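You operate a simulated robot arm through the tools that you are given. There is no shell and no other tool. Be economical: measure what you need, move in short steps, check, and stop when the job is done.

The job below is to be done with a simulated two-armed robot. You get a single attempt, and the scene is never put back.

## Task
Wipe up the spill on the table top with the yellow cloth and put it back.

It is judged by the outcome, as a careful person would: the job done as asked, and still so three seconds after it is handed in. It fails if anything else is knocked over, pushed out of place, dropped, spilled or broken. Flat cloth is picked up by pressing the open fingertips on it (5 to 10 N) and closing them slowly along it; thin cloth reads only 2 to 8 mm in the jaws.

## Robot
Two 7-joint arms with two-finger parallel grippers on one trunk, on a base that drives. Base frame: it is fixed to the floor where the robot stands at the start and does not move with it; the origin is under the middle of the robot, x ahead of it, y to its left, z up. Units: m, degrees, N and s.
The left shoulder is at the start at [0.07, 0.134, 0.95], the right one opposite. With the tool pointing down near the work surface each hand reaches from about 0.18 to 0.66 m from the robot's upright axis, wherever it stands, measured 20 degrees to its own side. Payload 1.57 kg a hand.
The TCP of each hand is the grasp point between the finger pads, 0.03 m short of the fingertips. In the tool frame z runs along the fingers and y along their closing line. The gripper opens to 0.08 m. The fingers are 0.017 m wide and 0.012 m thick; the gripper's body (0.04 by 0.082 m) begins 0.08 m behind the TCP.
Orientation is told as [roll, pitch, yaw] about the base's x, y, z axes, in that order, counted from this pose: with the fingers straight down and closing along the base's y, the tool's x points along the base's -x, its y along +y and its z along -z.

## Interface
- The arms move only by the tool arm_command. It takes "left_commands", "right_commands" or both (then of equal length, played together; a hand with none holds still); each is a list of rows, each a list of 7 numbers: the gripper command, from -1 (fully open) to 1 (shut), values between in proportion, then the shift along the tool's x, y, z in m, then the turn, a rotation vector about the tool's x, y, z in degrees. In form: [[hand, tx, ty, tz, ax, ay, az], ...]. A call has 1 to 20 rows; each row shifts and turns the commanded pose from where the row before left it, along the tool's axes as they then stand. Rows are played at 5 a second. More than 0.05 m and 8.6 degrees between two rows, or a gripper value outside its range, and nothing of the call is played. A pose out of reach is approached as far as the arm can. The call stops where the force on the tool passes 40 N (or 10 N more than at its start, if that is more) or the arm is blocked; 0.2 s more then pass. Each finger travels about 0.153 m/s and halts on what it meets, pressing with about 27 N; the grip force reading is that of the motor and also rises with nothing between the fingers. The clock runs only during rows and for 0.2 s after the last one: add rows that do not move to give the fingers time. It gives the time, the measured TCP pose, the force on the tool (base axes), the opening and the grip force at its end, in the units of the frame above (readings bear some noise).
- Cameras (640 x 400 px; columns grow to the right, rows downward): "scene" is now at [0.1407, 0.0171, 1.1908]; the picture's right is [0.19, -0.98, 0.00], its down [-0.45, -0.09, -0.89] and it looks along [0.88, 0.17, -0.45] (base axes); focal length 272 px, centre (320, 200). "left" rides on the left gripper at [0.072, 0.007, -0.122] in its tool frame; the picture's right is [-0.09, 1.00, 0.00], its down [-0.84, -0.08, -0.54] and it looks along [-0.54, -0.05, 0.84] (tool axes); focal length 238 px, centre (320, 200). "right" rides on the right gripper at [0.072, -0.007, -0.122] in its tool frame; the picture's right is [0.09, 1.00, 0.00], its down [-0.84, 0.08, -0.54] and it looks along [-0.54, 0.05, 0.84] (tool axes); focal length 238 px, centre (320, 200). There is no depth. A picture from a camera that has moved, and an enlarged one, comes with that camera's place and axes in the base frame and with its lens.
- grab_frame(camera): a new picture of that camera. It takes no simulated time.
- slide_trunk(by): slides the trunk up (or, below 0, down) by that many m; the arms and the scene camera ride with it, the base frame stays. It gives what a move gives, with no picture.
- roll_base(legs): drives the robot by 1 to 6 legs, each [ahead, left, turn to the left] in m, m and degrees, along the robot's own axes; the way and the turn of a leg run together, so that a leg with both is an arc; at most 1.5 m and 180 degrees a leg. The arms and the cameras ride along, it lands a little off, and it stops where it bumps. It gives what a move gives.
- head_to(pan, tilt): turns the head with the scene camera to pan (to the left, within 86 degrees either way) and tilt (down, from -29 to 69), counted from straight ahead of the robot. It gives what a move gives.
- inspect(camera, box): a new picture of the part [left, top, right, bottom] of that camera's present view, enlarged. It takes no simulated time.
- close_job(): hands the job in; it is judged then, once.

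Go step by step. Nothing tells you exact positions but the pictures and the camera data: compare them with the known pose of the tool, close in by small moves and look again before you grip or let go. The budget is 120 turns and 100 pictures, counting those below and the enlarged ones. Unless the task says otherwise, let go and move clear before handing in, and close with one line.

The tools are called after ">>>" by a JSON object that holds its "api" and its "payload". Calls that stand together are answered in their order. arm_command: Moves the arms, as the interface text tells. Its arguments: {"type":"object","properties":{"left_commands":{"type":"array","items":{"type":"array","items":{"type":"number"}}},"right_commands":{"type":"array","items":{"type":"array","items":{"type":"number"}}}},"required":[]} The other tools are called the same way: slide_trunk (by) slides the trunk up or down; roll_base (legs) drives the base; head_to (pan, tilt) turns the head that bears the scene camera; grab_frame (camera) takes a picture; inspect (camera, box) takes an enlarged picture of a part of a camera's view; close_job () hands the job in.

At the start:

```text
time: 0.0
left_position: [0.4398, 0.222, 1.0629]
left_ee_rot: [0.0, 0.0, 0.0]
left_wrist_force: [0.7, -0.1, 0.7]
left_opening: 0.0799
left_grip_force: 0.1
right_position: [0.4764, -0.1774, 1.0648]
right_ee_rot: [0.0, 0.0, 0.0]
right_wrist_force: [-0.3, 0.1, 0.1]
right_opening: 0.08
right_grip_force: 0.0
trunk travel left (down, up): [-0.524, 0.416]
robot x, y, heading: [0.0015, 0.003, -0.1]
head pan, tilt: [10.9, 27.0]
```

scene: 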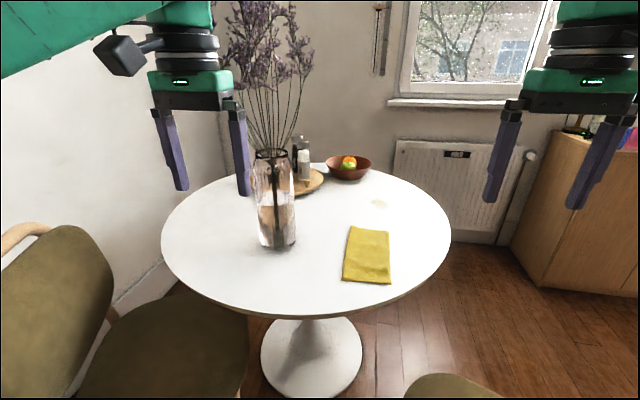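
right: 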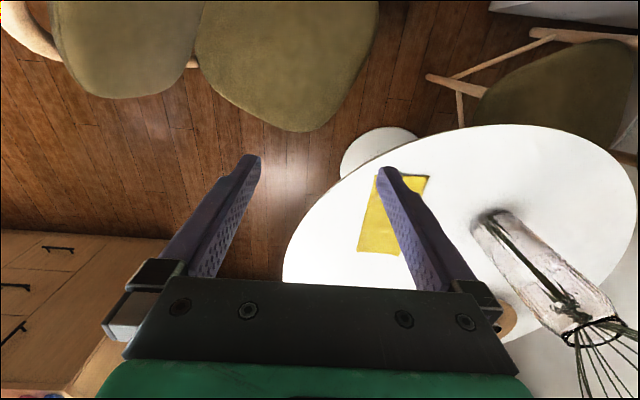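
left: 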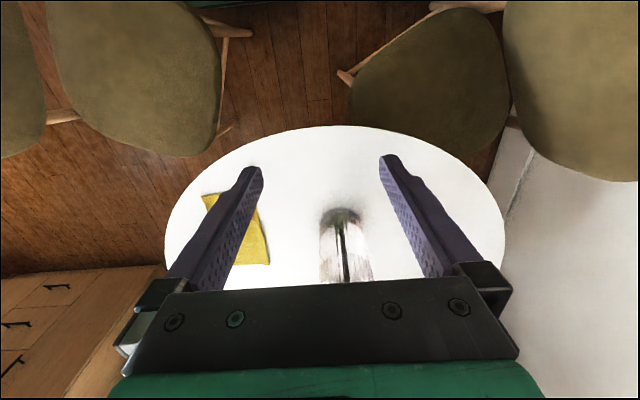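

The cloth lies at about (0.79, 0.0) and the pale spill at about (1.10, -0.03), both out of reach from here. A chair seems to stand near the front right, so I'll look around before driving.

>>> {"api": "head_to", "payload": {"pan": -20, "tilt": 55}}

>>> {"api": "grab_frame", "payload": {"camera": "scene"}}

>>> {"api": "head_to", "payload": {"pan": 10, "tilt": 45}}

>>> {"api": "grab_frame", "payload": {"camera": "scene"}}

>>> {"api": "inspect", "payload": {"camera": "scene", "box": [260, 60, 460, 185]}}

```text
time: 1.0
left_position: [0.4401, 0.2217, 1.0624]
left_ee_rot: [-0.1, 0.0, -0.1]
left_wrist_force: [0.8, 0.9, -0.5]
left_opening: 0.0799
left_grip_force: 0.0
right_position: [0.4757, -0.1768, 1.0647]
right_ee_rot: [0.0, 0.0, -0.2]
right_wrist_force: [-1.5, -0.5, -0.9]
right_opening: 0.08
right_grip_force: 0.0
trunk travel left (down, up): [-0.524, 0.416]
robot x, y, heading: [-0.0015, 0.0034, 0.0]
head pan, tilt: [-20.0, 55.0]
```

```text
96 pictures are left
camera scene: at [0.1186, -0.0248, 1.15], right [-0.34, -0.94, 0.0], down [-0.77, 0.28, -0.57], along [0.54, -0.2, -0.82], focal length 272 px, centre (320, 200)
```

scene: 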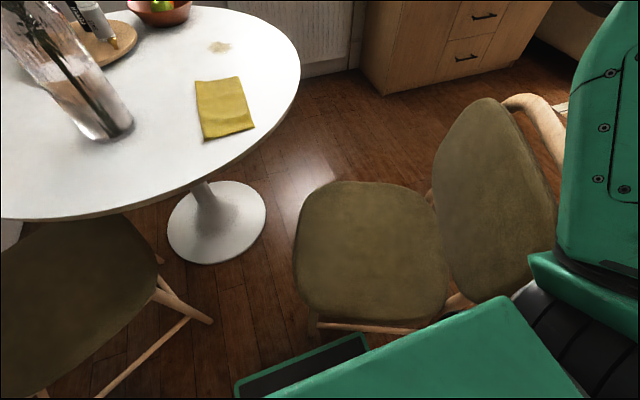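

```text
time: 1.9
left_position: [0.44, 0.221, 1.0626]
left_ee_rot: [0.0, 0.1, 0.1]
left_wrist_force: [0.9, 0.3, -1.1]
left_opening: 0.08
left_grip_force: 0.0
right_position: [0.4757, -0.1782, 1.0654]
right_ee_rot: [0.0, -0.1, 0.0]
right_wrist_force: [-0.4, 1.1, 0.2]
right_opening: 0.0799
right_grip_force: 0.1
trunk travel left (down, up): [-0.524, 0.416]
robot x, y, heading: [-0.0005, -0.0013, 0.2]
head pan, tilt: [10.0, 45.0]
```

```text
95 pictures are left
camera scene: at [0.1309, 0.0138, 1.1633], right [0.17, -0.98, 0.0], down [-0.7, -0.12, -0.71], along [0.7, 0.12, -0.71], focal length 272 px, centre (320, 200)
```

scene: 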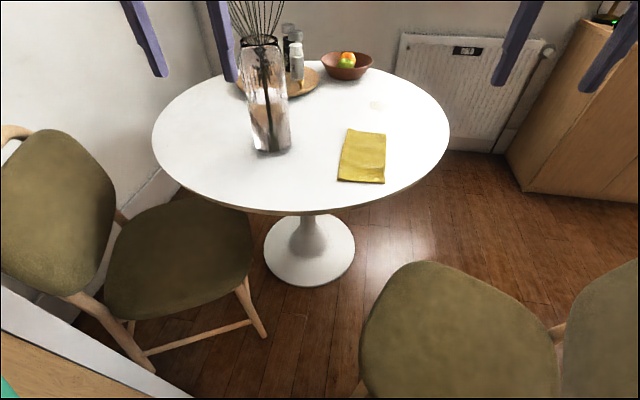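

```text
3.20 times, centred on (360, 122) of scene
camera zoom: at [0.1309, 0.0138, 1.1633], right [0.17, -0.98, 0.0], down [-0.7, -0.12, -0.71], along [0.7, 0.12, -0.71], focal length 869 px, centre (192, 448)
```

zoom: 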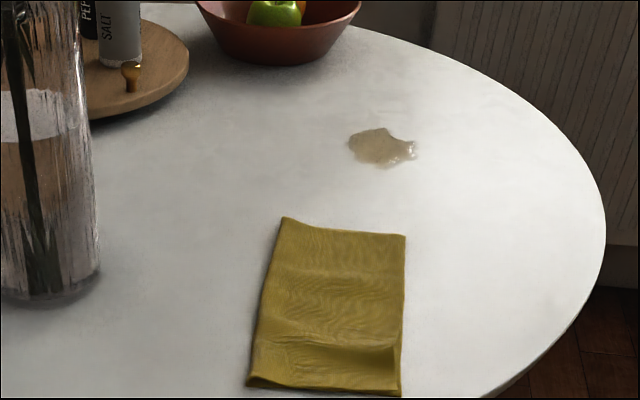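

The spill spans about x 1.05–1.155 and y -0.08–0.0. The gap between the chairs is narrow, so approaching from the right side of the table looks better. I'll check the room there.

>>> {"api": "head_to", "payload": {"pan": -70, "tilt": 40}}

>>> {"api": "grab_frame", "payload": {"camera": "scene"}}

>>> {"api": "head_to", "payload": {"pan": -35, "tilt": 30}}

>>> {"api": "grab_frame", "payload": {"camera": "scene"}}

>>> {"api": "head_to", "payload": {"pan": 0, "tilt": 69}}

>>> {"api": "grab_frame", "payload": {"camera": "scene"}}

```text
time: 3.4
left_position: [0.441, 0.2227, 1.064]
left_ee_rot: [-0.1, 0.0, 0.0]
left_wrist_force: [0.6, -0.6, 0.3]
left_opening: 0.08
left_grip_force: 0.1
right_position: [0.4755, -0.1785, 1.0648]
right_ee_rot: [-0.1, -0.1, -0.1]
right_wrist_force: [0.0, -0.2, -0.3]
right_opening: 0.0801
right_grip_force: 0.1
trunk travel left (down, up): [-0.524, 0.416]
robot x, y, heading: [0.0015, -0.0006, -0.1]
head pan, tilt: [-70.0, 40.0]
```

```text
93 pictures are left
camera scene: at [0.0799, -0.0801, 1.1706], right [-0.94, -0.34, 0.0], down [-0.22, 0.6, -0.77], along [0.26, -0.72, -0.64], focal length 272 px, centre (320, 200)
```

scene: 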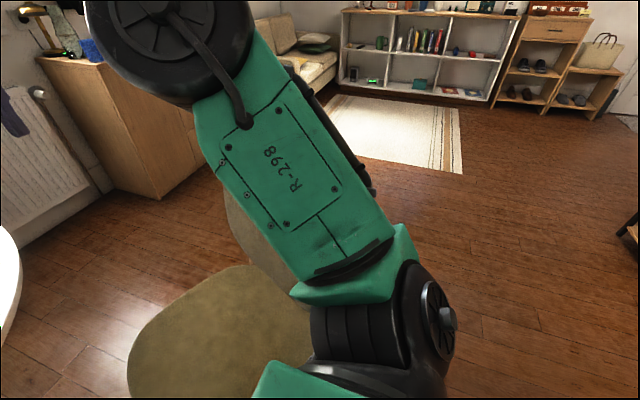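

```text
time: 4.5
left_position: [0.4386, 0.2212, 1.0639]
left_ee_rot: [0.0, -0.1, -0.1]
left_wrist_force: [0.7, 0.2, 0.4]
left_opening: 0.0798
left_grip_force: 0.1
right_position: [0.4763, -0.1775, 1.0657]
right_ee_rot: [-0.1, -0.1, 0.0]
right_wrist_force: [0.2, 0.2, 0.2]
right_opening: 0.0799
right_grip_force: 0.0
trunk travel left (down, up): [-0.524, 0.416]
robot x, y, heading: [0.0019, 0.0014, -0.1]
head pan, tilt: [-35.0, 30.0]
```

```text
92 pictures are left
camera scene: at [0.1248, -0.0521, 1.1859], right [-0.57, -0.82, 0.0], down [-0.41, 0.29, -0.87], along [0.71, -0.5, -0.5], focal length 272 px, centre (320, 200)
```

scene: 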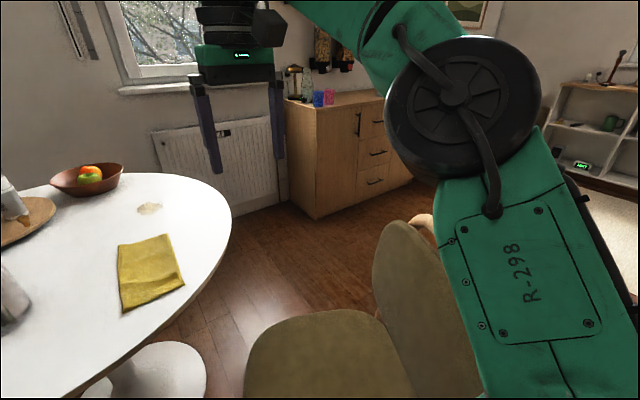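

```text
time: 5.5
left_position: [0.4404, 0.2205, 1.0634]
left_ee_rot: [0.1, 0.1, 0.0]
left_wrist_force: [0.2, 0.1, -0.5]
left_opening: 0.0801
left_grip_force: 0.0
right_position: [0.4752, -0.1772, 1.0661]
right_ee_rot: [0.0, -0.1, -0.1]
right_wrist_force: [0.0, 0.7, 0.4]
right_opening: 0.0801
right_grip_force: 0.1
trunk travel left (down, up): [-0.524, 0.416]
robot x, y, heading: [0.0002, 0.001, -0.1]
head pan, tilt: [0.0, 68.8]
```

```text
91 pictures are left
camera scene: at [0.1068, -0.0003, 1.1345], right [0.0, -1.0, 0.0], down [-0.93, 0.0, -0.36], along [0.36, 0.0, -0.93], focal length 272 px, centre (320, 200)
```

scene: 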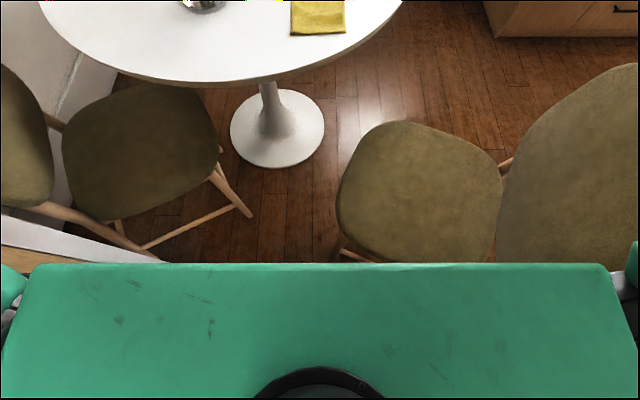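

The right side is open floor. I'll back off slightly, pass behind the right chair, and then come at the table from its right side facing +y.

>>> {"api": "roll_base", "payload": {"legs": [[-0.2, 0, 0], [0, -1.15, 0]]}}

>>> {"api": "head_to", "payload": {"pan": 30, "tilt": 40}}

>>> {"api": "grab_frame", "payload": {"camera": "scene"}}

```text
time: 12.5
left_position: [0.2357, -0.9087, 1.0632]
left_ee_rot: [0.0, 0.0, 0.2]
left_wrist_force: [0.4, -0.3, 0.0]
left_opening: 0.08
left_grip_force: 0.1
right_position: [0.2709, -1.3085, 1.0648]
right_ee_rot: [0.0, -0.1, 0.1]
right_wrist_force: [0.0, 0.4, -0.3]
right_opening: 0.08
right_grip_force: 0.2
trunk travel left (down, up): [-0.524, 0.416]
robot x, y, heading: [-0.2039, -1.1326, 0.3]
head pan, tilt: [0.0, 68.8]
```

```text
time: 13.4
left_position: [0.2347, -0.9093, 1.0613]
left_ee_rot: [-0.1, 0.0, 0.2]
left_wrist_force: [0.2, 0.1, -0.1]
left_opening: 0.0801
left_grip_force: 0.0
right_position: [0.2724, -1.3079, 1.0657]
right_ee_rot: [-0.1, -0.1, 0.1]
right_wrist_force: [-0.1, 0.0, 0.9]
right_opening: 0.08
right_grip_force: 0.0
trunk travel left (down, up): [-0.524, 0.416]
robot x, y, heading: [-0.2031, -1.1319, 0.1]
head pan, tilt: [30.0, 40.0]
```

```text
90 pictures are left
camera scene: at [-0.0794, -1.0894, 1.1705], right [0.5, -0.87, 0.0], down [-0.56, -0.32, -0.77], along [0.66, 0.38, -0.64], focal length 272 px, centre (320, 200)
```

scene: 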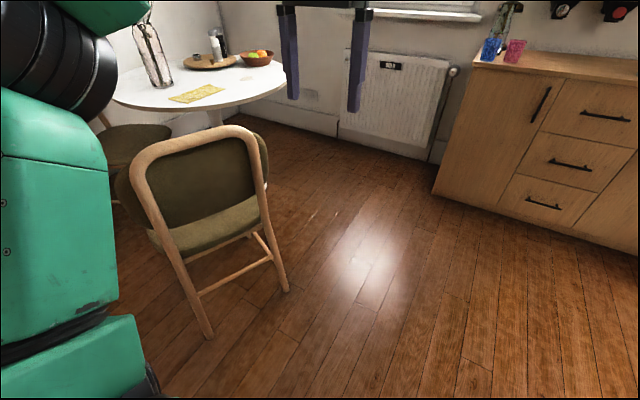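

The way is clear. I'll drive past the chair, turn left towards the table, and stop short of it.

>>> {"api": "roll_base", "payload": {"legs": [[1.1, 0, 0], [0, 0, 90], [0.1, -0.07, 0]]}}

>>> {"api": "head_to", "payload": {"pan": 0, "tilt": 50}}

>>> {"api": "grab_frame", "payload": {"camera": "scene"}}

```text
time: 23.7
left_position: [0.7451, -0.5909, 1.0632]
left_ee_rot: [0.1, -0.1, 89.2]
left_wrist_force: [-0.5, 0.6, 0.2]
left_opening: 0.0798
left_grip_force: 0.0
right_position: [1.1444, -0.5608, 1.0647]
right_ee_rot: [-0.1, -0.1, 89.0]
right_wrist_force: [0.4, -0.3, 0.1]
right_opening: 0.0802
right_grip_force: 0.0
trunk travel left (down, up): [-0.524, 0.416]
robot x, y, heading: [0.9621, -1.0311, 89.2]
head pan, tilt: [30.0, 40.0]
```

```text
time: 24.6
left_position: [0.7438, -0.5896, 1.0634]
left_ee_rot: [0.0, -0.1, 89.2]
left_wrist_force: [1.1, 0.4, -0.4]
left_opening: 0.0798
left_grip_force: 0.0
right_position: [1.1437, -0.5613, 1.0658]
right_ee_rot: [0.0, 0.0, 89.1]
right_wrist_force: [0.4, -0.2, -0.2]
right_opening: 0.08
right_grip_force: 0.1
trunk travel left (down, up): [-0.524, 0.416]
robot x, y, heading: [0.9597, -1.0307, 89.1]
head pan, tilt: [0.0, 50.0]
```

```text
89 pictures are left
camera scene: at [0.9623, -0.9057, 1.1565], right [1.0, -0.01, 0.0], down [-0.01, -0.77, -0.64], along [0.01, 0.64, -0.77], focal length 272 px, centre (320, 200)
```

scene: 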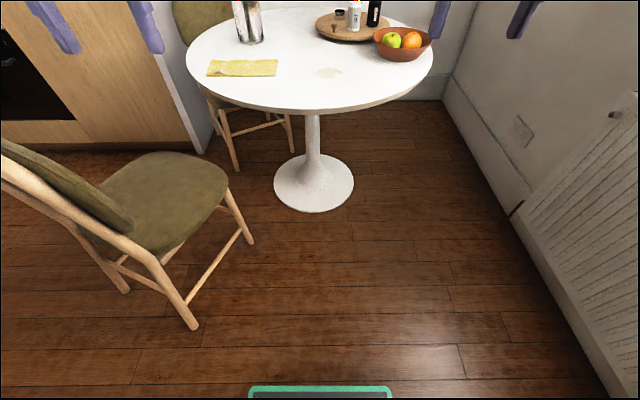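

Comparing the two views suggests the table top is nearer z 0.744. That puts the cloth at x 0.60–0.835, y -0.055–0.065, and the spill near (1.02, -0.03). I'll drive up so the left hand serves both.

>>> {"api": "roll_base", "payload": {"legs": [[0.48, -0.04, 0.8]]}}

>>> {"api": "head_to", "payload": {"pan": 10, "tilt": 50}}

>>> {"api": "grab_frame", "payload": {"camera": "scene"}}

>>> {"api": "grab_frame", "payload": {"camera": "left"}}

```text
time: 27.5
left_position: [0.7759, -0.1126, 1.0628]
left_ee_rot: [0.0, 0.0, 90.4]
left_wrist_force: [-0.7, -0.5, -0.5]
left_opening: 0.0802
left_grip_force: 0.1
right_position: [1.1739, -0.0734, 1.0645]
right_ee_rot: [0.0, -0.2, 90.5]
right_wrist_force: [0.1, -0.7, 0.7]
right_opening: 0.0798
right_grip_force: 0.0
trunk travel left (down, up): [-0.524, 0.416]
robot x, y, heading: [0.9994, -0.5474, 90.6]
head pan, tilt: [0.0, 50.0]
```

```text
time: 28.2
left_position: [0.7753, -0.112, 1.0633]
left_ee_rot: [0.0, -0.1, 90.6]
left_wrist_force: [0.3, -0.2, 0.3]
left_opening: 0.08
left_grip_force: 0.1
right_position: [1.1747, -0.0718, 1.0653]
right_ee_rot: [0.0, -0.1, 90.5]
right_wrist_force: [-0.1, -0.1, 0.5]
right_opening: 0.08
right_grip_force: 0.2
trunk travel left (down, up): [-0.524, 0.416]
robot x, y, heading: [1.0009, -0.5474, 90.1]
head pan, tilt: [10.0, 50.0]
```

```text
88 pictures are left
camera scene: at [0.9871, -0.424, 1.1564], right [0.98, 0.18, 0.0], down [0.14, -0.75, -0.64], along [-0.12, 0.63, -0.77], focal length 272 px, centre (320, 200)
```

scene: 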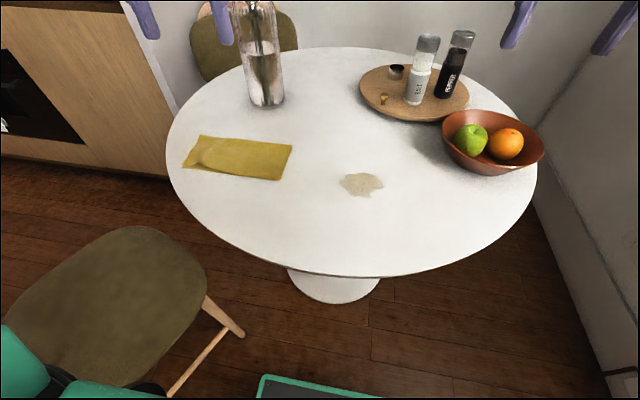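

```text
87 pictures are left
camera left: at [0.7686, -0.1848, 1.1856], right [-1.0, 0.08, 0.0], down [0.07, 0.84, 0.54], along [0.05, 0.54, -0.84], focal length 238 px, centre (320, 200)
```

left: 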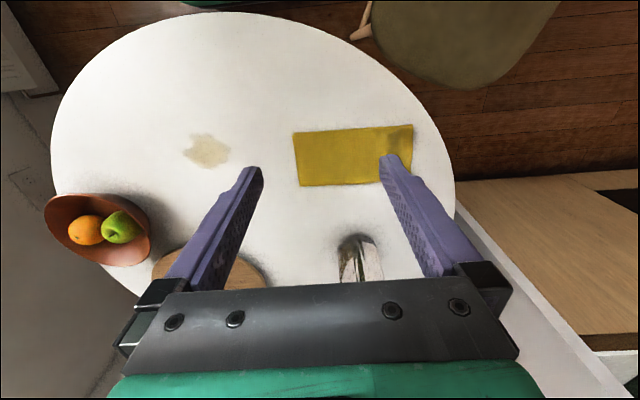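

Both cameras agree on z ≈ 0.744, with the cloth at x 0.605–0.83, y -0.055–0.063 and the spill around (1.0, -0.03). Before lowering the left hand I'll check its clearance to the flowers.

>>> {"api": "head_to", "payload": {"pan": 30, "tilt": 15}}

>>> {"api": "grab_frame", "payload": {"camera": "scene"}}

```text
time: 29.2
left_position: [0.7745, -0.1117, 1.063]
left_ee_rot: [0.0, 0.0, 90.5]
left_wrist_force: [0.0, -0.1, 0.0]
left_opening: 0.08
left_grip_force: 0.0
right_position: [1.1752, -0.0726, 1.0656]
right_ee_rot: [0.0, -0.1, 90.6]
right_wrist_force: [0.3, 0.2, -0.3]
right_opening: 0.0802
right_grip_force: 0.1
trunk travel left (down, up): [-0.524, 0.416]
robot x, y, heading: [1.0004, -0.5534, 90.6]
head pan, tilt: [30.0, 15.0]
```

```text
86 pictures are left
camera scene: at [0.9537, -0.4193, 1.2101], right [0.86, 0.51, 0.0], down [0.13, -0.22, -0.97], along [-0.49, 0.83, -0.26], focal length 272 px, centre (320, 200)
```

scene: 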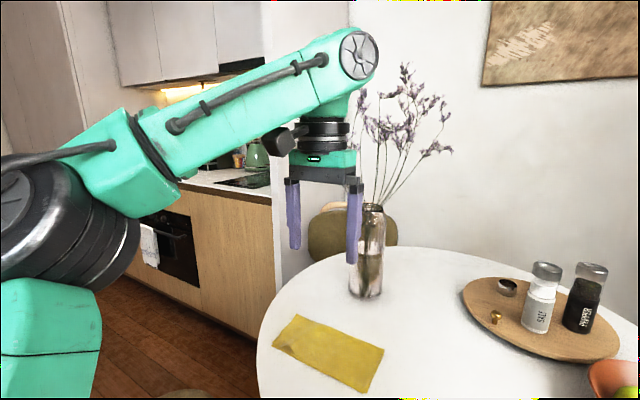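

The flowers stay roughly 0.1 m beyond the hand's working line. I'll lower the left hand over the cloth's middle with the jaws partly open.

>>> {"api": "arm_command", "payload": {"left_commands": [[-0.1, 0, 0.01, 0.04, 0, 0, 0], [-0.1, 0, 0.01, 0.04, 0, 0, 0], [-0.1, 0, 0.01, 0.04, 0, 0, 0], [-0.1, -0.02, 0, 0.04, 0, 0, 0], [-0.1, -0.03, 0, 0.04, 0, 0, 0], [-0.1, -0.03, 0, 0.03, 0, 0, 0], [-0.1, -0.02, 0, 0, 0, 0, 0], [-0.1, 0, 0, 0, 0, 0, 0]]}}

>>> {"api": "head_to", "payload": {"pan": 20, "tilt": 35}}

>>> {"api": "grab_frame", "payload": {"camera": "scene"}}

>>> {"api": "grab_frame", "payload": {"camera": "left"}}

```text
time: 31.1
left_position: [0.7445, -0.011, 0.8335]
left_ee_rot: [-0.2, -0.1, 90.5]
left_wrist_force: [-0.8, 0.1, -0.4]
left_opening: 0.0441
left_grip_force: 0.2
right_position: [1.1736, -0.0731, 1.0662]
right_ee_rot: [0.0, -0.1, 90.5]
right_wrist_force: [-1.1, -0.5, -0.2]
right_opening: 0.08
right_grip_force: 0.0
trunk travel left (down, up): [-0.524, 0.416]
robot x, y, heading: [1.0005, -0.5488, 90.5]
head pan, tilt: [30.0, 15.0]
```

```text
time: 31.9
left_position: [0.7441, -0.0112, 0.8336]
left_ee_rot: [-0.1, 0.0, 90.5]
left_wrist_force: [-0.6, 0.1, 0.3]
left_opening: 0.044
left_grip_force: 0.0
right_position: [1.175, -0.0725, 1.0666]
right_ee_rot: [0.0, -0.1, 90.5]
right_wrist_force: [0.1, -0.4, -0.3]
right_opening: 0.0799
right_grip_force: 0.1
trunk travel left (down, up): [-0.524, 0.416]
robot x, y, heading: [1.0029, -0.5487, 90.5]
head pan, tilt: [20.0, 35.0]
```

```text
85 pictures are left
camera scene: at [0.9702, -0.4173, 1.1782], right [0.94, 0.35, 0.0], down [0.2, -0.54, -0.82], along [-0.29, 0.77, -0.57], focal length 272 px, centre (320, 200)
```

scene: 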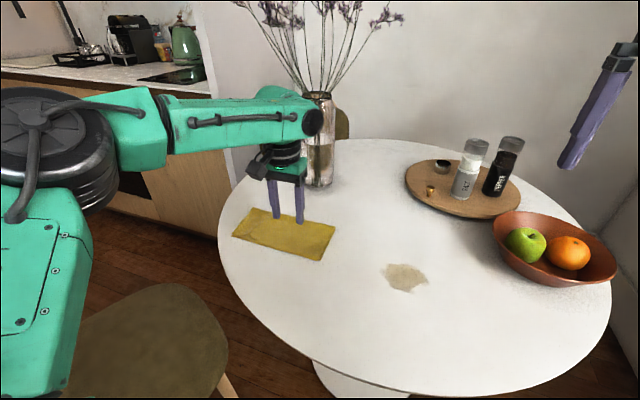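

```text
84 pictures are left
camera left: at [0.7377, -0.0843, 0.9562], right [-1.0, 0.08, 0.0], down [0.07, 0.84, 0.54], along [0.05, 0.54, -0.84], focal length 238 px, centre (320, 200)
```

left: 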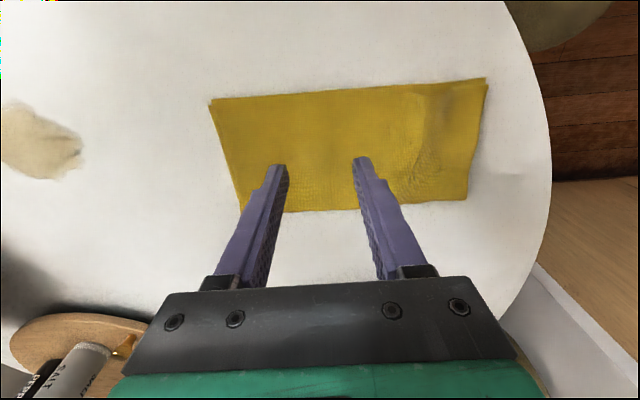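

The fingertips are above the cloth's middle. I'll descend in small steps and watch the force.

>>> {"api": "arm_command", "payload": {"left_commands": [[-0.1, 0, 0, 0.02, 0, 0, 0], [-0.1, 0, 0, 0.02, 0, 0, 0], [-0.1, 0, 0, 0.01, 0, 0, 0], [-0.1, 0, 0, 0, 0, 0, 0]]}}

```text
time: 32.9
left_position: [0.7469, -0.0127, 0.7831]
left_ee_rot: [0.0, -0.1, 90.5]
left_wrist_force: [0.6, -1.4, 0.0]
left_opening: 0.044
left_grip_force: 0.1
right_position: [1.175, -0.0731, 1.0649]
right_ee_rot: [0.0, -0.1, 90.6]
right_wrist_force: [-0.1, 0.3, 0.1]
right_opening: 0.0802
right_grip_force: 0.0
trunk travel left (down, up): [-0.524, 0.416]
robot x, y, heading: [1.0041, -0.5524, 90.3]
head pan, tilt: [20.0, 35.0]
```

>>> {"api": "arm_command", "payload": {"left_commands": [[-0.1, 0, 0, 0.004, 0, 0, 0], [-0.1, 0, 0, 0.003, 0, 0, 0], [-0.1, 0, 0, 0, 0, 0, 0]]}}

>>> {"api": "inspect", "payload": {"camera": "left", "box": [190, 70, 500, 264]}}

```text
time: 33.7
left_position: [0.7462, -0.0132, 0.7818]
left_ee_rot: [0.2, -0.8, 90.6]
left_wrist_force: [-6.1, 3.6, 35.6]
left_opening: 0.0434
left_grip_force: 0.2
right_position: [1.1748, -0.0778, 1.0684]
right_ee_rot: [0.1, -0.3, 90.6]
right_wrist_force: [0.9, -0.3, -0.1]
right_opening: 0.0799
right_grip_force: 0.0
trunk travel left (down, up): [-0.524, 0.416]
robot x, y, heading: [0.9998, -0.547, 90.4]
head pan, tilt: [20.0, 35.0]
```

```text
2.06 times, centred on (345, 167) of left
camera zoom: at [0.7394, -0.0875, 0.9034], right [-1.0, 0.08, 0.0], down [0.07, 0.83, 0.55], along [0.04, 0.55, -0.83], focal length 491 px, centre (268, 268)
```

zoom: 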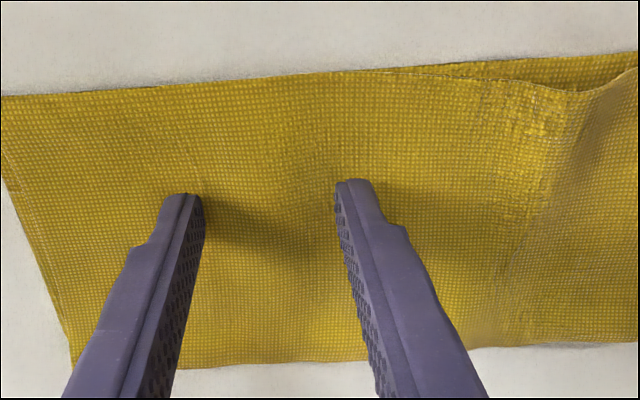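

Contact came at TCP z≈0.783, now at 36 N. I'll ease up to roughly 8 N and then close slowly along the cloth.

>>> {"api": "arm_command", "payload": {"left_commands": [[-0.1, 0, 0, -0.0048, 0, 0, 0], [-0.1, 0, 0, 0, 0, 0, 0], [-0.1, 0, 0, 0, 0, 0, 0]]}}

```text
time: 34.5
left_position: [0.7467, -0.0135, 0.7805]
left_ee_rot: [0.0, -0.2, 90.6]
left_wrist_force: [0.7, 2.4, 17.3]
left_opening: 0.0438
left_grip_force: 0.0
right_position: [1.1767, -0.0743, 1.0658]
right_ee_rot: [0.1, -0.2, 90.5]
right_wrist_force: [0.5, -0.1, -0.2]
right_opening: 0.0799
right_grip_force: 0.0
trunk travel left (down, up): [-0.524, 0.416]
robot x, y, heading: [1.0033, -0.5492, 90.4]
head pan, tilt: [20.0, 35.0]
```

>>> {"api": "arm_command", "payload": {"left_commands": [[-0.1, 0, 0, -0.002, 0, 0, 0], [-0.1, 0, 0, 0, 0, 0, 0], [-0.1, 0, 0, 0, 0, 0, 0]]}}

```text
time: 35.3
left_position: [0.7446, -0.0129, 0.7829]
left_ee_rot: [0.0, 0.0, 90.5]
left_wrist_force: [0.5, 0.0, 2.4]
left_opening: 0.0441
left_grip_force: 0.0
right_position: [1.1743, -0.0741, 1.0658]
right_ee_rot: [0.0, -0.1, 90.5]
right_wrist_force: [-0.1, -0.4, 0.5]
right_opening: 0.0799
right_grip_force: 0.1
trunk travel left (down, up): [-0.524, 0.416]
robot x, y, heading: [0.9987, -0.5513, 90.3]
head pan, tilt: [20.0, 35.0]
```

>>> {"api": "arm_command", "payload": {"left_commands": [[-0.1, 0, 0, 0.0008, 0, 0, 0], [-0.1, 0, 0, 0, 0, 0, 0], [0.0, 0, 0, 0, 0, 0, 0], [0.1, 0, 0, 0, 0, 0, 0], [0.2, 0, 0, 0, 0, 0, 0], [0.3, 0, 0, 0, 0, 0, 0]]}}

>>> {"api": "inspect", "payload": {"camera": "left", "box": [190, 70, 500, 264]}}

```text
time: 36.7
left_position: [0.7453, -0.0123, 0.7819]
left_ee_rot: [0.0, 0.0, 90.5]
left_wrist_force: [-0.2, 0.1, 2.9]
left_opening: 0.0275
left_grip_force: 0.0
right_position: [1.1746, -0.0735, 1.065]
right_ee_rot: [0.0, -0.1, 90.5]
right_wrist_force: [1.0, 0.1, -0.9]
right_opening: 0.0797
right_grip_force: 0.1
trunk travel left (down, up): [-0.524, 0.416]
robot x, y, heading: [1.002, -0.5488, 90.5]
head pan, tilt: [20.0, 35.0]
```

```text
2.06 times, centred on (345, 167) of left
camera zoom: at [0.7377, -0.0854, 0.9048], right [-1.0, 0.08, 0.0], down [0.07, 0.84, 0.54], along [0.04, 0.54, -0.84], focal length 491 px, centre (268, 268)
```

zoom: 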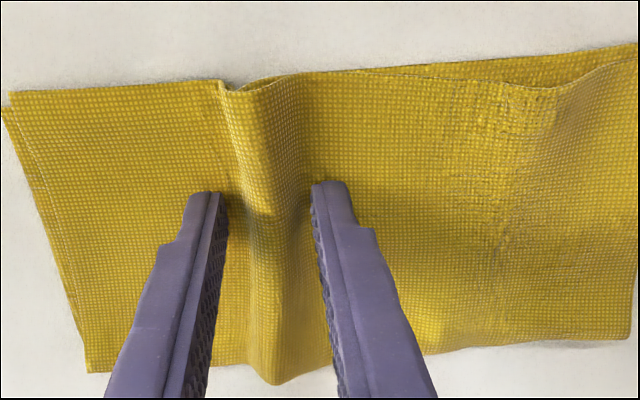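

A ridge is forming between the fingers. I'll press slightly more and keep closing.

>>> {"api": "arm_command", "payload": {"left_commands": [[0.3, 0, 0, 0.0008, 0, 0, 0], [0.4, 0, 0, 0, 0, 0, 0], [0.5, 0, 0, 0, 0, 0, 0], [0.6, 0, 0, 0, 0, 0, 0], [0.7, 0, 0, 0, 0, 0, 0], [0.8, 0, 0, 0, 0, 0, 0], [0.9, 0, 0, 0, 0, 0, 0], [1, 0, 0, 0, 0, 0, 0], [1, 0, 0, 0, 0, 0, 0]]}}

>>> {"api": "inspect", "payload": {"camera": "left", "box": [190, 70, 500, 264]}}

```text
time: 38.7
left_position: [0.7449, -0.0134, 0.7819]
left_ee_rot: [0.1, -0.2, 90.5]
left_wrist_force: [-0.5, 0.7, 7.9]
left_opening: 0.003
left_grip_force: 23.7
right_position: [1.1744, -0.0751, 1.0664]
right_ee_rot: [0.0, -0.1, 90.5]
right_wrist_force: [-0.1, -0.1, 0.0]
right_opening: 0.08
right_grip_force: 0.1
trunk travel left (down, up): [-0.524, 0.416]
robot x, y, heading: [0.9994, -0.55, 90.5]
head pan, tilt: [20.0, 35.0]
```

```text
2.06 times, centred on (345, 167) of left
camera zoom: at [0.7381, -0.0865, 0.9044], right [-1.0, 0.08, 0.0], down [0.07, 0.84, 0.54], along [0.04, 0.54, -0.84], focal length 491 px, centre (268, 268)
```

zoom: 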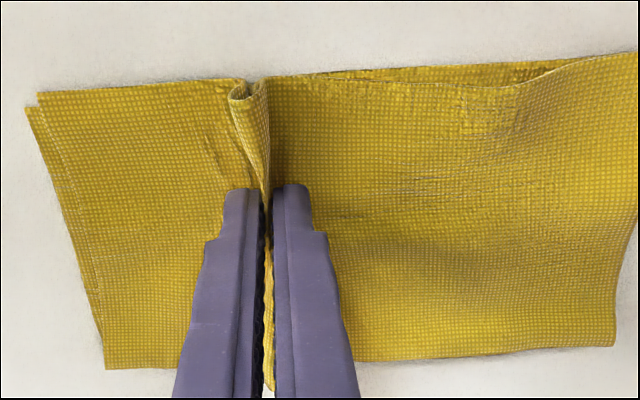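

The cloth is held, with the jaws reading 3 mm. I'll raise it a few millimetres, draw it toward the spill at x≈0.95, and look.

>>> {"api": "arm_command", "payload": {"left_commands": [[1, 0, 0, -0.008, 0, 0, 0], [1, 0, -0.02, 0, 0, 0, 0], [1, 0, -0.03, 0, 0, 0, 0], [1, 0, -0.03, 0, 0, 0, 0], [1, 0.005, -0.03, 0, 0, 0, 0], [1, 0.005, -0.03, 0, 0, 0, 0], [1, 0.005, -0.03, 0, 0, 0, 0], [1, 0, -0.03, 0, 0, 0, 0], [1, 0, 0, 0, 0, 0, 0]]}}

>>> {"api": "grab_frame", "payload": {"camera": "scene"}}

>>> {"api": "grab_frame", "payload": {"camera": "left"}}

```text
time: 40.7
left_position: [0.9032, -0.0729, 0.7955]
left_ee_rot: [-0.1, -0.1, 90.5]
left_wrist_force: [-0.3, 0.9, -0.1]
left_opening: 0.0028
left_grip_force: 24.0
left hand out of reach, approached as far as the arm can: row 5, 6, 7, 8
right_position: [1.1746, -0.0728, 1.0652]
right_ee_rot: [0.1, -0.1, 90.5]
right_wrist_force: [-0.2, -0.1, -0.7]
right_opening: 0.08
right_grip_force: 0.0
trunk travel left (down, up): [-0.524, 0.416]
robot x, y, heading: [0.9975, -0.5519, 90.4]
head pan, tilt: [20.0, 35.0]
```

```text
80 pictures are left
camera scene: at [0.9701, -0.4171, 1.1781], right [0.94, 0.35, 0.0], down [0.2, -0.54, -0.82], along [-0.29, 0.77, -0.57], focal length 272 px, centre (320, 200)
```

scene: 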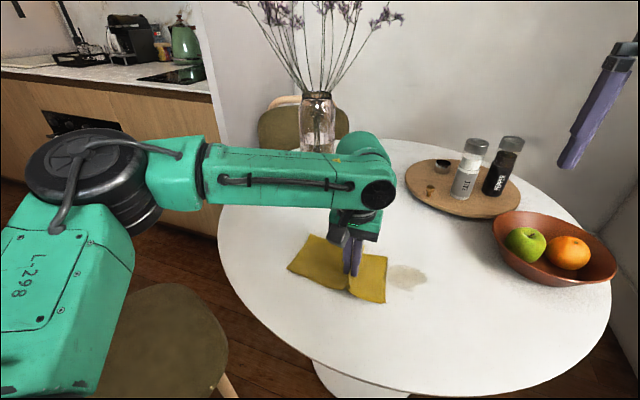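

```text
79 pictures are left
camera left: at [0.8963, -0.1464, 0.9183], right [-1.0, 0.08, 0.0], down [0.07, 0.84, 0.54], along [0.05, 0.54, -0.84], focal length 238 px, centre (320, 200)
```

left: 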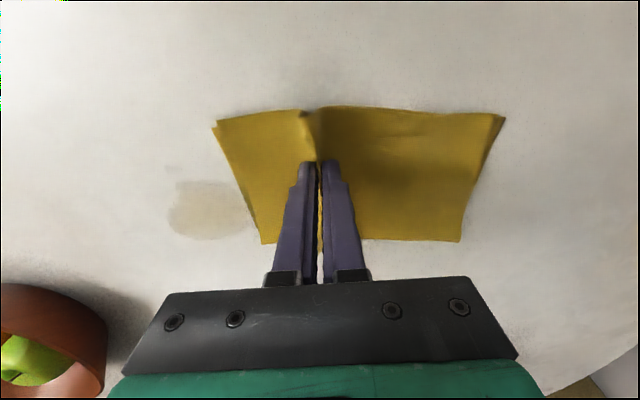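

The left arm can't reach further right from this stance. I'll move the base 0.12 m right, carrying the cloth just over the table onto the spill.

>>> {"api": "roll_base", "payload": {"legs": [[0, -0.12, 0]]}}

>>> {"api": "arm_command", "payload": {"left_commands": [[1, 0, 0, 0, 0, 0, 0]]}}

>>> {"api": "grab_frame", "payload": {"camera": "left"}}

>>> {"api": "grab_frame", "payload": {"camera": "scene"}}

```text
time: 41.9
left_position: [1.025, -0.0718, 0.7958]
left_ee_rot: [-0.1, 0.0, 90.5]
left_wrist_force: [0.5, -0.6, -0.6]
left_opening: 0.0027
left_grip_force: 23.8
right_position: [1.2942, -0.0722, 1.066]
right_ee_rot: [0.0, -0.1, 90.4]
right_wrist_force: [0.0, 1.3, 0.1]
right_opening: 0.0799
right_grip_force: 0.1
trunk travel left (down, up): [-0.524, 0.416]
robot x, y, heading: [1.1184, -0.5473, 90.4]
head pan, tilt: [20.0, 35.0]
```

```text
time: 42.3
left_position: [1.0232, -0.0725, 0.7956]
left_ee_rot: [-0.1, -0.1, 90.4]
left_wrist_force: [0.8, -0.4, 0.5]
left_opening: 0.0026
left_grip_force: 23.9
right_position: [1.2945, -0.0714, 1.0649]
right_ee_rot: [0.0, -0.1, 90.5]
right_wrist_force: [-0.4, -0.1, 0.0]
right_opening: 0.08
right_grip_force: 0.0
trunk travel left (down, up): [-0.524, 0.416]
robot x, y, heading: [1.1205, -0.5523, 90.5]
head pan, tilt: [20.0, 35.0]
```

```text
78 pictures are left
camera left: at [1.016, -0.1453, 0.9183], right [-1.0, 0.08, 0.0], down [0.07, 0.84, 0.54], along [0.05, 0.54, -0.84], focal length 238 px, centre (320, 200)
```

left: 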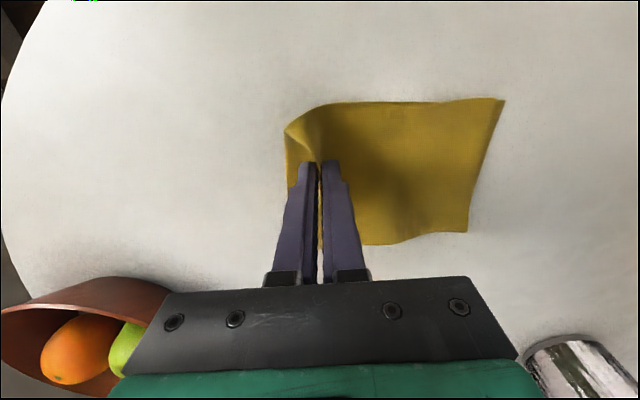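

```text
77 pictures are left
camera scene: at [1.0899, -0.4163, 1.1781], right [0.94, 0.35, 0.0], down [0.2, -0.54, -0.82], along [-0.29, 0.77, -0.57], focal length 272 px, centre (320, 200)
```

scene: 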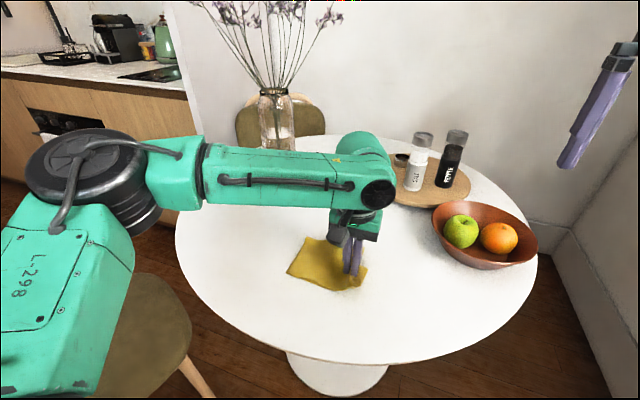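

The leading flap folded under the cloth, which is fine for wiping. I'll move it over the spill's middle, press down lightly, and read the pose.

>>> {"api": "arm_command", "payload": {"left_commands": [[1, -0.02, 0.01, 0, 0, 0, 0], [1, -0.02, 0.01, 0, 0, 0, 0], [1, 0, 0, 0.004, 0, 0, 0], [1, 0, 0, 0, 0, 0, 0]]}}

```text
time: 43.3
left_position: [0.9934, -0.0435, 0.7919]
left_ee_rot: [-0.1, -0.2, 90.5]
left_wrist_force: [0.6, 0.2, 1.0]
left_opening: 0.003
left_grip_force: 24.1
left hand out of reach, approached as far as the arm can: row 1, 2
right_position: [1.2944, -0.072, 1.0647]
right_ee_rot: [0.0, -0.2, 90.5]
right_wrist_force: [-0.2, 0.4, -0.3]
right_opening: 0.08
right_grip_force: 0.1
trunk travel left (down, up): [-0.524, 0.416]
robot x, y, heading: [1.1202, -0.5492, 90.4]
head pan, tilt: [20.0, 35.0]
```

The reach is still tight for covering the whole spill, so I'll shift the base a little further right and ahead.

>>> {"api": "arm_command", "payload": {"left_commands": [[1, 0.02, 0.03, 0, 0, 0, 0], [1, 0.02, 0.03, 0, 0, 0, 0], [1, 0, 0, 0, 0, 0, 0]]}}

>>> {"api": "roll_base", "payload": {"legs": [[0.04, -0.09, 0]]}}

>>> {"api": "grab_frame", "payload": {"camera": "left"}}

```text
time: 44.1
left_position: [0.9339, -0.0863, 0.7929]
left_ee_rot: [-0.2, -0.1, 90.5]
left_wrist_force: [-1.4, -0.1, -0.1]
left_opening: 0.003
left_grip_force: 24.0
right_position: [1.2958, -0.0712, 1.0658]
right_ee_rot: [0.0, -0.1, 90.5]
right_wrist_force: [0.4, -0.1, 0.6]
right_opening: 0.0799
right_grip_force: 0.0
trunk travel left (down, up): [-0.524, 0.416]
robot x, y, heading: [1.1207, -0.5473, 90.7]
head pan, tilt: [20.0, 35.0]
```

```text
time: 45.3
left_position: [1.0247, -0.0467, 0.7929]
left_ee_rot: [-0.1, -0.1, 90.5]
left_wrist_force: [0.9, 0.8, 0.1]
left_opening: 0.0028
left_grip_force: 24.2
right_position: [1.3837, -0.0326, 1.0651]
right_ee_rot: [0.1, -0.1, 90.4]
right_wrist_force: [0.8, -0.5, -0.4]
right_opening: 0.08
right_grip_force: 0.0
trunk travel left (down, up): [-0.524, 0.416]
robot x, y, heading: [1.2052, -0.5063, 90.5]
head pan, tilt: [20.0, 35.0]
```

```text
76 pictures are left
camera left: at [1.0175, -0.1183, 0.9158], right [-1.0, 0.08, 0.0], down [0.07, 0.84, 0.54], along [0.05, 0.54, -0.84], focal length 238 px, centre (320, 200)
```

left: 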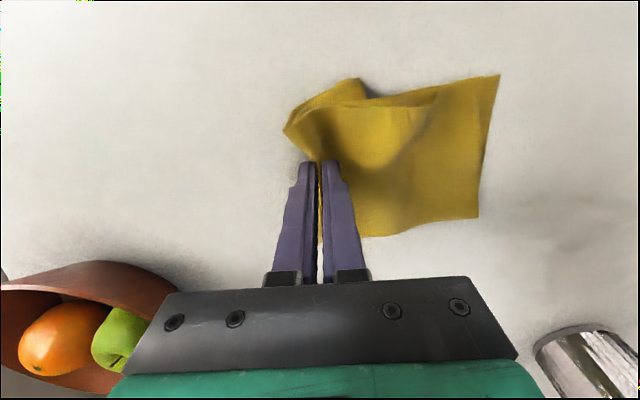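

The hand is free to move around the spill now. I'll lower it until it presses lightly, then stroke.

>>> {"api": "arm_command", "payload": {"left_commands": [[1, 0, 0, 0.006, 0, 0, 0], [1, 0, 0, 0.003, 0, 0, 0], [1, 0, 0, 0, 0, 0, 0]]}}

```text
time: 46.1
left_position: [1.0235, -0.0475, 0.7848]
left_ee_rot: [0.0, -0.1, 90.6]
left_wrist_force: [-0.3, 0.6, 1.3]
left_opening: 0.0027
left_grip_force: 24.0
right_position: [1.3847, -0.0336, 1.0648]
right_ee_rot: [0.0, -0.1, 90.4]
right_wrist_force: [0.3, -0.2, 0.6]
right_opening: 0.0799
right_grip_force: 0.1
trunk travel left (down, up): [-0.524, 0.416]
robot x, y, heading: [1.2128, -0.5076, 90.2]
head pan, tilt: [20.0, 35.0]
```

>>> {"api": "arm_command", "payload": {"left_commands": [[1, 0, 0, 0.002, 0, 0, 0], [1, 0.03, -0.02, 0, 0, 0, 0], [1, 0, 0.028, 0, 0, 0, 0], [1, 0, 0.028, 0, 0, 0, 0], [1, 0, 0.028, 0, 0, 0, 0], [1, 0, 0.028, 0, 0, 0, 0], [1, -0.025, 0, 0, 0, 0, 0], [1, 0, -0.028, 0, 0, 0, 0], [1, 0, -0.028, 0, 0, 0, 0], [1, 0, -0.028, 0, 0, 0, 0], [1, 0, -0.028, 0, 0, 0, 0], [1, 0, 0, 0, 0, 0, 0]]}}

>>> {"api": "grab_frame", "payload": {"camera": "left"}}

```text
time: 48.7
left_position: [1.0435, -0.0503, 0.7824]
left_ee_rot: [-0.2, -0.5, 90.5]
left_wrist_force: [-4.9, 1.8, 23.1]
left_opening: 0.003
left_grip_force: 24.2
right_position: [1.3836, -0.0344, 1.067]
right_ee_rot: [-0.1, -0.3, 90.4]
right_wrist_force: [0.7, 0.2, 0.7]
right_opening: 0.0802
right_grip_force: 0.1
trunk travel left (down, up): [-0.524, 0.416]
robot x, y, heading: [1.2107, -0.5082, 90.3]
head pan, tilt: [20.0, 35.0]
```

```text
75 pictures are left
camera left: at [1.0375, -0.1241, 0.905], right [-1.0, 0.08, 0.0], down [0.07, 0.83, 0.55], along [0.05, 0.55, -0.84], focal length 238 px, centre (320, 200)
```

left: 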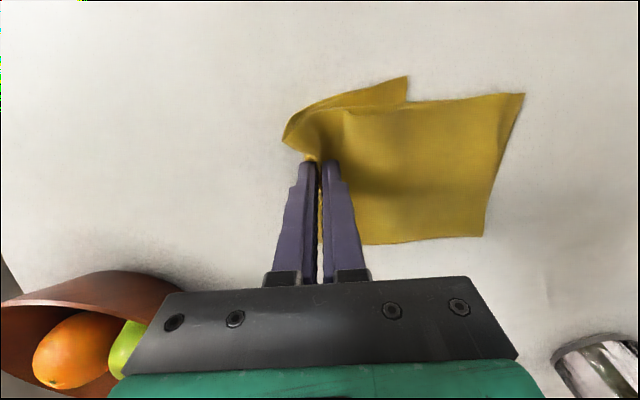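

The stroke pressed a bit hard at 23 N, so I'll ease off and cover the rest of the spill area.

>>> {"api": "arm_command", "payload": {"left_commands": [[1, -0.025, 0, -0.0012, 0, 0, 0], [1, 0, 0.028, 0, 0, 0, 0], [1, 0, 0.028, 0, 0, 0, 0], [1, 0, 0.028, 0, 0, 0, 0], [1, 0, 0.028, 0, 0, 0, 0], [1, -0.025, 0, 0, 0, 0, 0], [1, 0, -0.028, 0, 0, 0, 0], [1, 0, -0.028, 0, 0, 0, 0], [1, 0, -0.028, 0, 0, 0, 0], [1, 0, -0.028, 0, 0, 0, 0], [1, -0.02, 0, 0, 0, 0, 0], [1, 0, 0.028, 0, 0, 0, 0], [1, 0, 0.028, 0, 0, 0, 0], [1, 0, 0.028, 0, 0, 0, 0], [1, 0, 0.028, 0, 0, 0, 0], [1, 0, 0.028, 0, 0, 0, 0], [1, 0, 0.028, 0, 0, 0, 0], [1, 0, 0, 0, 0, 0, 0]]}}

>>> {"api": "grab_frame", "payload": {"camera": "left"}}

>>> {"api": "grab_frame", "payload": {"camera": "scene"}}

```text
time: 52.5
left_position: [0.8756, 0.0175, 0.7833]
left_ee_rot: [0.0, -0.1, 90.5]
left_wrist_force: [0.9, 0.4, 4.3]
left_opening: 0.0029
left_grip_force: 24.0
right_position: [1.3856, -0.0321, 1.0653]
right_ee_rot: [-0.1, -0.1, 90.3]
right_wrist_force: [-0.2, 0.4, 0.5]
right_opening: 0.0798
right_grip_force: 0.1
trunk travel left (down, up): [-0.524, 0.416]
robot x, y, heading: [1.2098, -0.509, 90.4]
head pan, tilt: [20.0, 35.0]
```

```text
74 pictures are left
camera left: at [0.8686, -0.0566, 0.9061], right [-1.0, 0.08, 0.0], down [0.07, 0.84, 0.54], along [0.05, 0.54, -0.84], focal length 238 px, centre (320, 200)
```

left: 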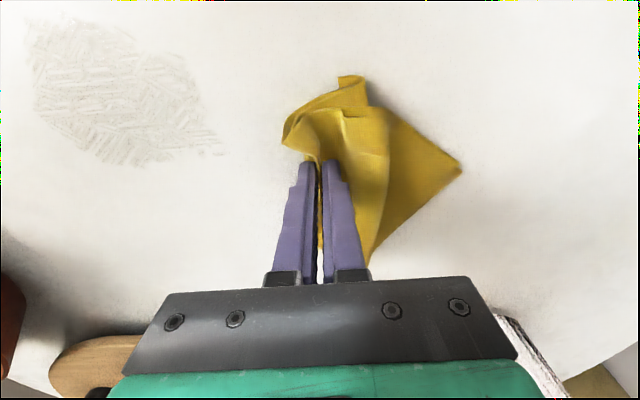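

```text
73 pictures are left
camera scene: at [1.1805, -0.3764, 1.1782], right [0.94, 0.35, 0.0], down [0.2, -0.54, -0.82], along [-0.29, 0.77, -0.57], focal length 272 px, centre (320, 200)
```

scene: 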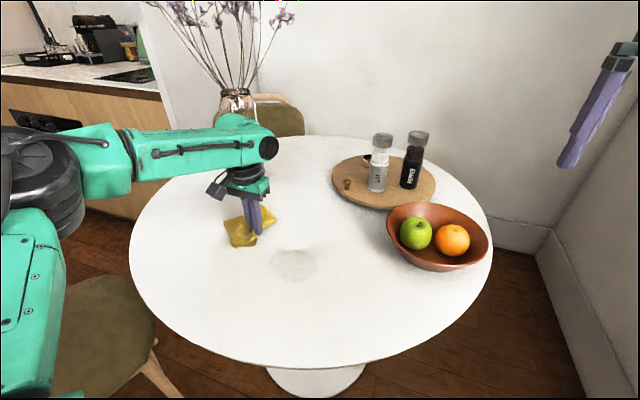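

The spill has thinned to faint streaks. I'll zoom in on what remains.

>>> {"api": "inspect", "payload": {"camera": "left", "box": [0, 0, 288, 180]}}

>>> {"api": "inspect", "payload": {"camera": "scene", "box": [210, 190, 370, 290]}}

```text
2.22 times, centred on (144, 90) of left
camera zoom: at [0.8686, -0.0566, 0.9061], right [-1.0, 0.08, 0.0], down [0.07, 0.84, 0.54], along [0.05, 0.54, -0.84], focal length 530 px, centre (711, 444)
```

zoom: 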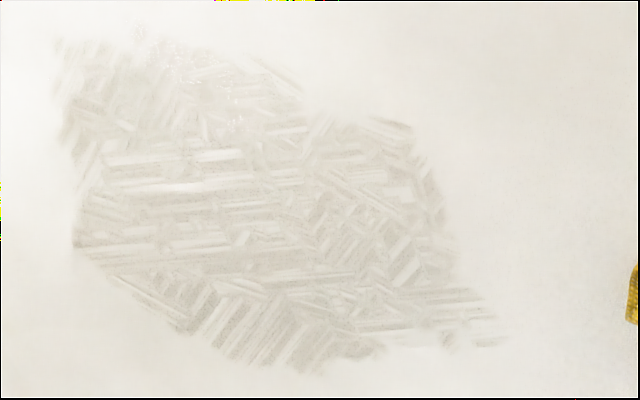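

```text
4.00 times, centred on (290, 240) of scene
camera zoom: at [1.1805, -0.3764, 1.1782], right [0.94, 0.35, 0.0], down [0.2, -0.54, -0.82], along [-0.29, 0.77, -0.57], focal length 1087 px, centre (440, 40)
```

zoom: 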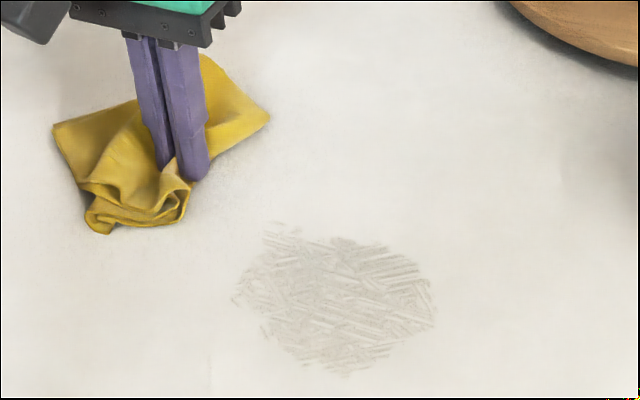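

Streaks remain across the spot. I'll go over it again with closely spaced strokes.

>>> {"api": "arm_command", "payload": {"left_commands": [[1, 0, -0.03, 0.0005, 0, 0, 0], [1, 0, -0.03, 0, 0, 0, 0], [1, 0, -0.03, 0, 0, 0, 0], [1, 0, -0.03, 0, 0, 0, 0], [1, 0, -0.03, 0, 0, 0, 0], [1, 0, -0.03, 0, 0, 0, 0], [1, 0.013, 0, 0, 0, 0, 0], [1, 0, 0.03, 0, 0, 0, 0], [1, 0, 0.03, 0, 0, 0, 0], [1, 0, 0.03, 0, 0, 0, 0], [1, 0, 0.03, 0, 0, 0, 0], [1, 0.013, 0, 0, 0, 0, 0], [1, 0, -0.03, 0, 0, 0, 0], [1, 0, -0.03, 0, 0, 0, 0], [1, 0, -0.03, 0, 0, 0, 0], [1, 0, -0.03, 0, 0, 0, 0], [1, 0.013, 0, 0, 0, 0, 0]]}}

>>> {"api": "arm_command", "payload": {"left_commands": [[1, 0, 0.03, 0, 0, 0, 0], [1, 0, 0.03, 0, 0, 0, 0], [1, 0, 0.03, 0, 0, 0, 0], [1, 0, 0.03, 0, 0, 0, 0], [1, 0.013, 0, 0, 0, 0, 0], [1, 0, -0.03, 0, 0, 0, 0], [1, 0, -0.03, 0, 0, 0, 0], [1, 0, -0.03, 0, 0, 0, 0], [1, 0, -0.03, 0, 0, 0, 0], [1, 0.013, 0, 0, 0, 0, 0], [1, 0, 0.03, 0, 0, 0, 0], [1, 0, 0.03, 0, 0, 0, 0], [1, 0, 0.03, 0, 0, 0, 0], [1, 0, 0.03, 0, 0, 0, 0], [1, 0.013, 0, 0, 0, 0, 0]]}}

>>> {"api": "arm_command", "payload": {"left_commands": [[1, 0, -0.03, 0, 0, 0, 0], [1, 0, -0.03, 0, 0, 0, 0], [1, 0, -0.03, 0, 0, 0, 0], [1, 0, -0.03, 0, 0, 0, 0], [1, 0.013, 0, 0, 0, 0, 0], [1, 0, 0.03, 0, 0, 0, 0], [1, 0, 0.03, 0, 0, 0, 0], [1, 0, 0.03, 0, 0, 0, 0], [1, 0, 0.03, 0, 0, 0, 0], [1, 0.013, 0, 0, 0, 0, 0], [1, 0, -0.03, 0, 0, 0, 0], [1, 0, -0.03, 0, 0, 0, 0], [1, 0, -0.03, 0, 0, 0, 0], [1, 0, -0.03, 0, 0, 0, 0], [1, 0, 0, 0, 0, 0, 0]]}}

>>> {"api": "grab_frame", "payload": {"camera": "left"}}

>>> {"api": "inspect", "payload": {"camera": "scene", "box": [210, 190, 370, 290]}}

```text
time: 56.1
left_position: [1.0557, -0.023, 0.7828]
left_ee_rot: [-0.1, -0.2, 90.5]
left_wrist_force: [-0.5, 2.2, 5.0]
left_opening: 0.0029
left_grip_force: 24.1
left hand out of reach, approached as far as the arm can: row 6
right_position: [1.384, -0.0331, 1.0653]
right_ee_rot: [0.0, -0.2, 90.4]
right_wrist_force: [0.0, -0.2, -0.3]
right_opening: 0.08
right_grip_force: 0.2
trunk travel left (down, up): [-0.524, 0.416]
robot x, y, heading: [1.2127, -0.508, 90.4]
head pan, tilt: [20.0, 35.0]
```

```text
time: 59.3
left_position: [0.9349, -0.063, 0.7825]
left_ee_rot: [-0.1, -0.2, 90.5]
left_wrist_force: [-0.6, 1.2, 3.3]
left_opening: 0.0026
left_grip_force: 24.2
right_position: [1.3858, -0.0324, 1.0661]
right_ee_rot: [0.1, -0.1, 90.4]
right_wrist_force: [0.3, 0.2, 0.3]
right_opening: 0.0799
right_grip_force: 0.0
trunk travel left (down, up): [-0.524, 0.416]
robot x, y, heading: [1.21, -0.5091, 90.5]
head pan, tilt: [20.0, 35.0]
```

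```text
time: 62.5
left_position: [1.0558, -0.0876, 0.7831]
left_ee_rot: [-0.1, -0.1, 90.4]
left_wrist_force: [0.2, 0.1, 4.3]
left_opening: 0.003
left_grip_force: 23.8
right_position: [1.3838, -0.0329, 1.0662]
right_ee_rot: [0.0, -0.1, 90.4]
right_wrist_force: [-0.5, 1.3, -0.1]
right_opening: 0.08
right_grip_force: 0.0
trunk travel left (down, up): [-0.524, 0.416]
robot x, y, heading: [1.2112, -0.5072, 90.5]
head pan, tilt: [20.0, 35.0]
```

```text
70 pictures are left
camera left: at [1.0482, -0.16, 0.906], right [-1.0, 0.08, 0.0], down [0.07, 0.84, 0.54], along [0.05, 0.54, -0.84], focal length 238 px, centre (320, 200)
```

left: 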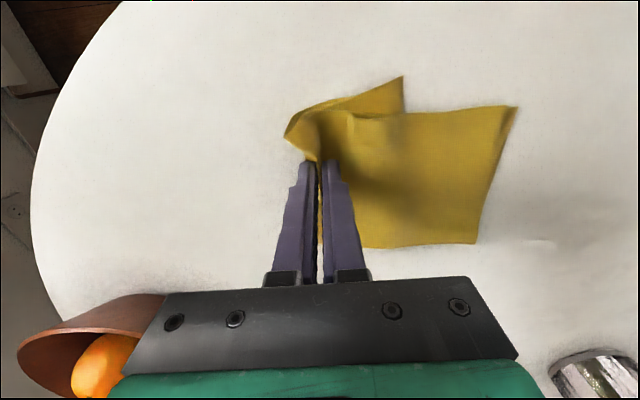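

```text
4.00 times, centred on (290, 240) of scene
camera zoom: at [1.1792, -0.3767, 1.1782], right [0.94, 0.35, 0.0], down [0.2, -0.54, -0.82], along [-0.29, 0.77, -0.57], focal length 1087 px, centre (440, 40)
```

zoom: 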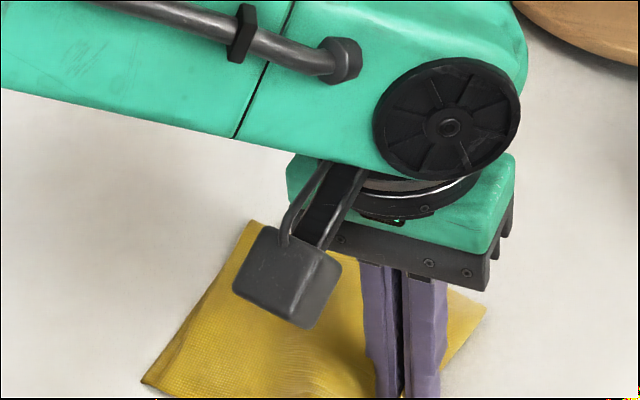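

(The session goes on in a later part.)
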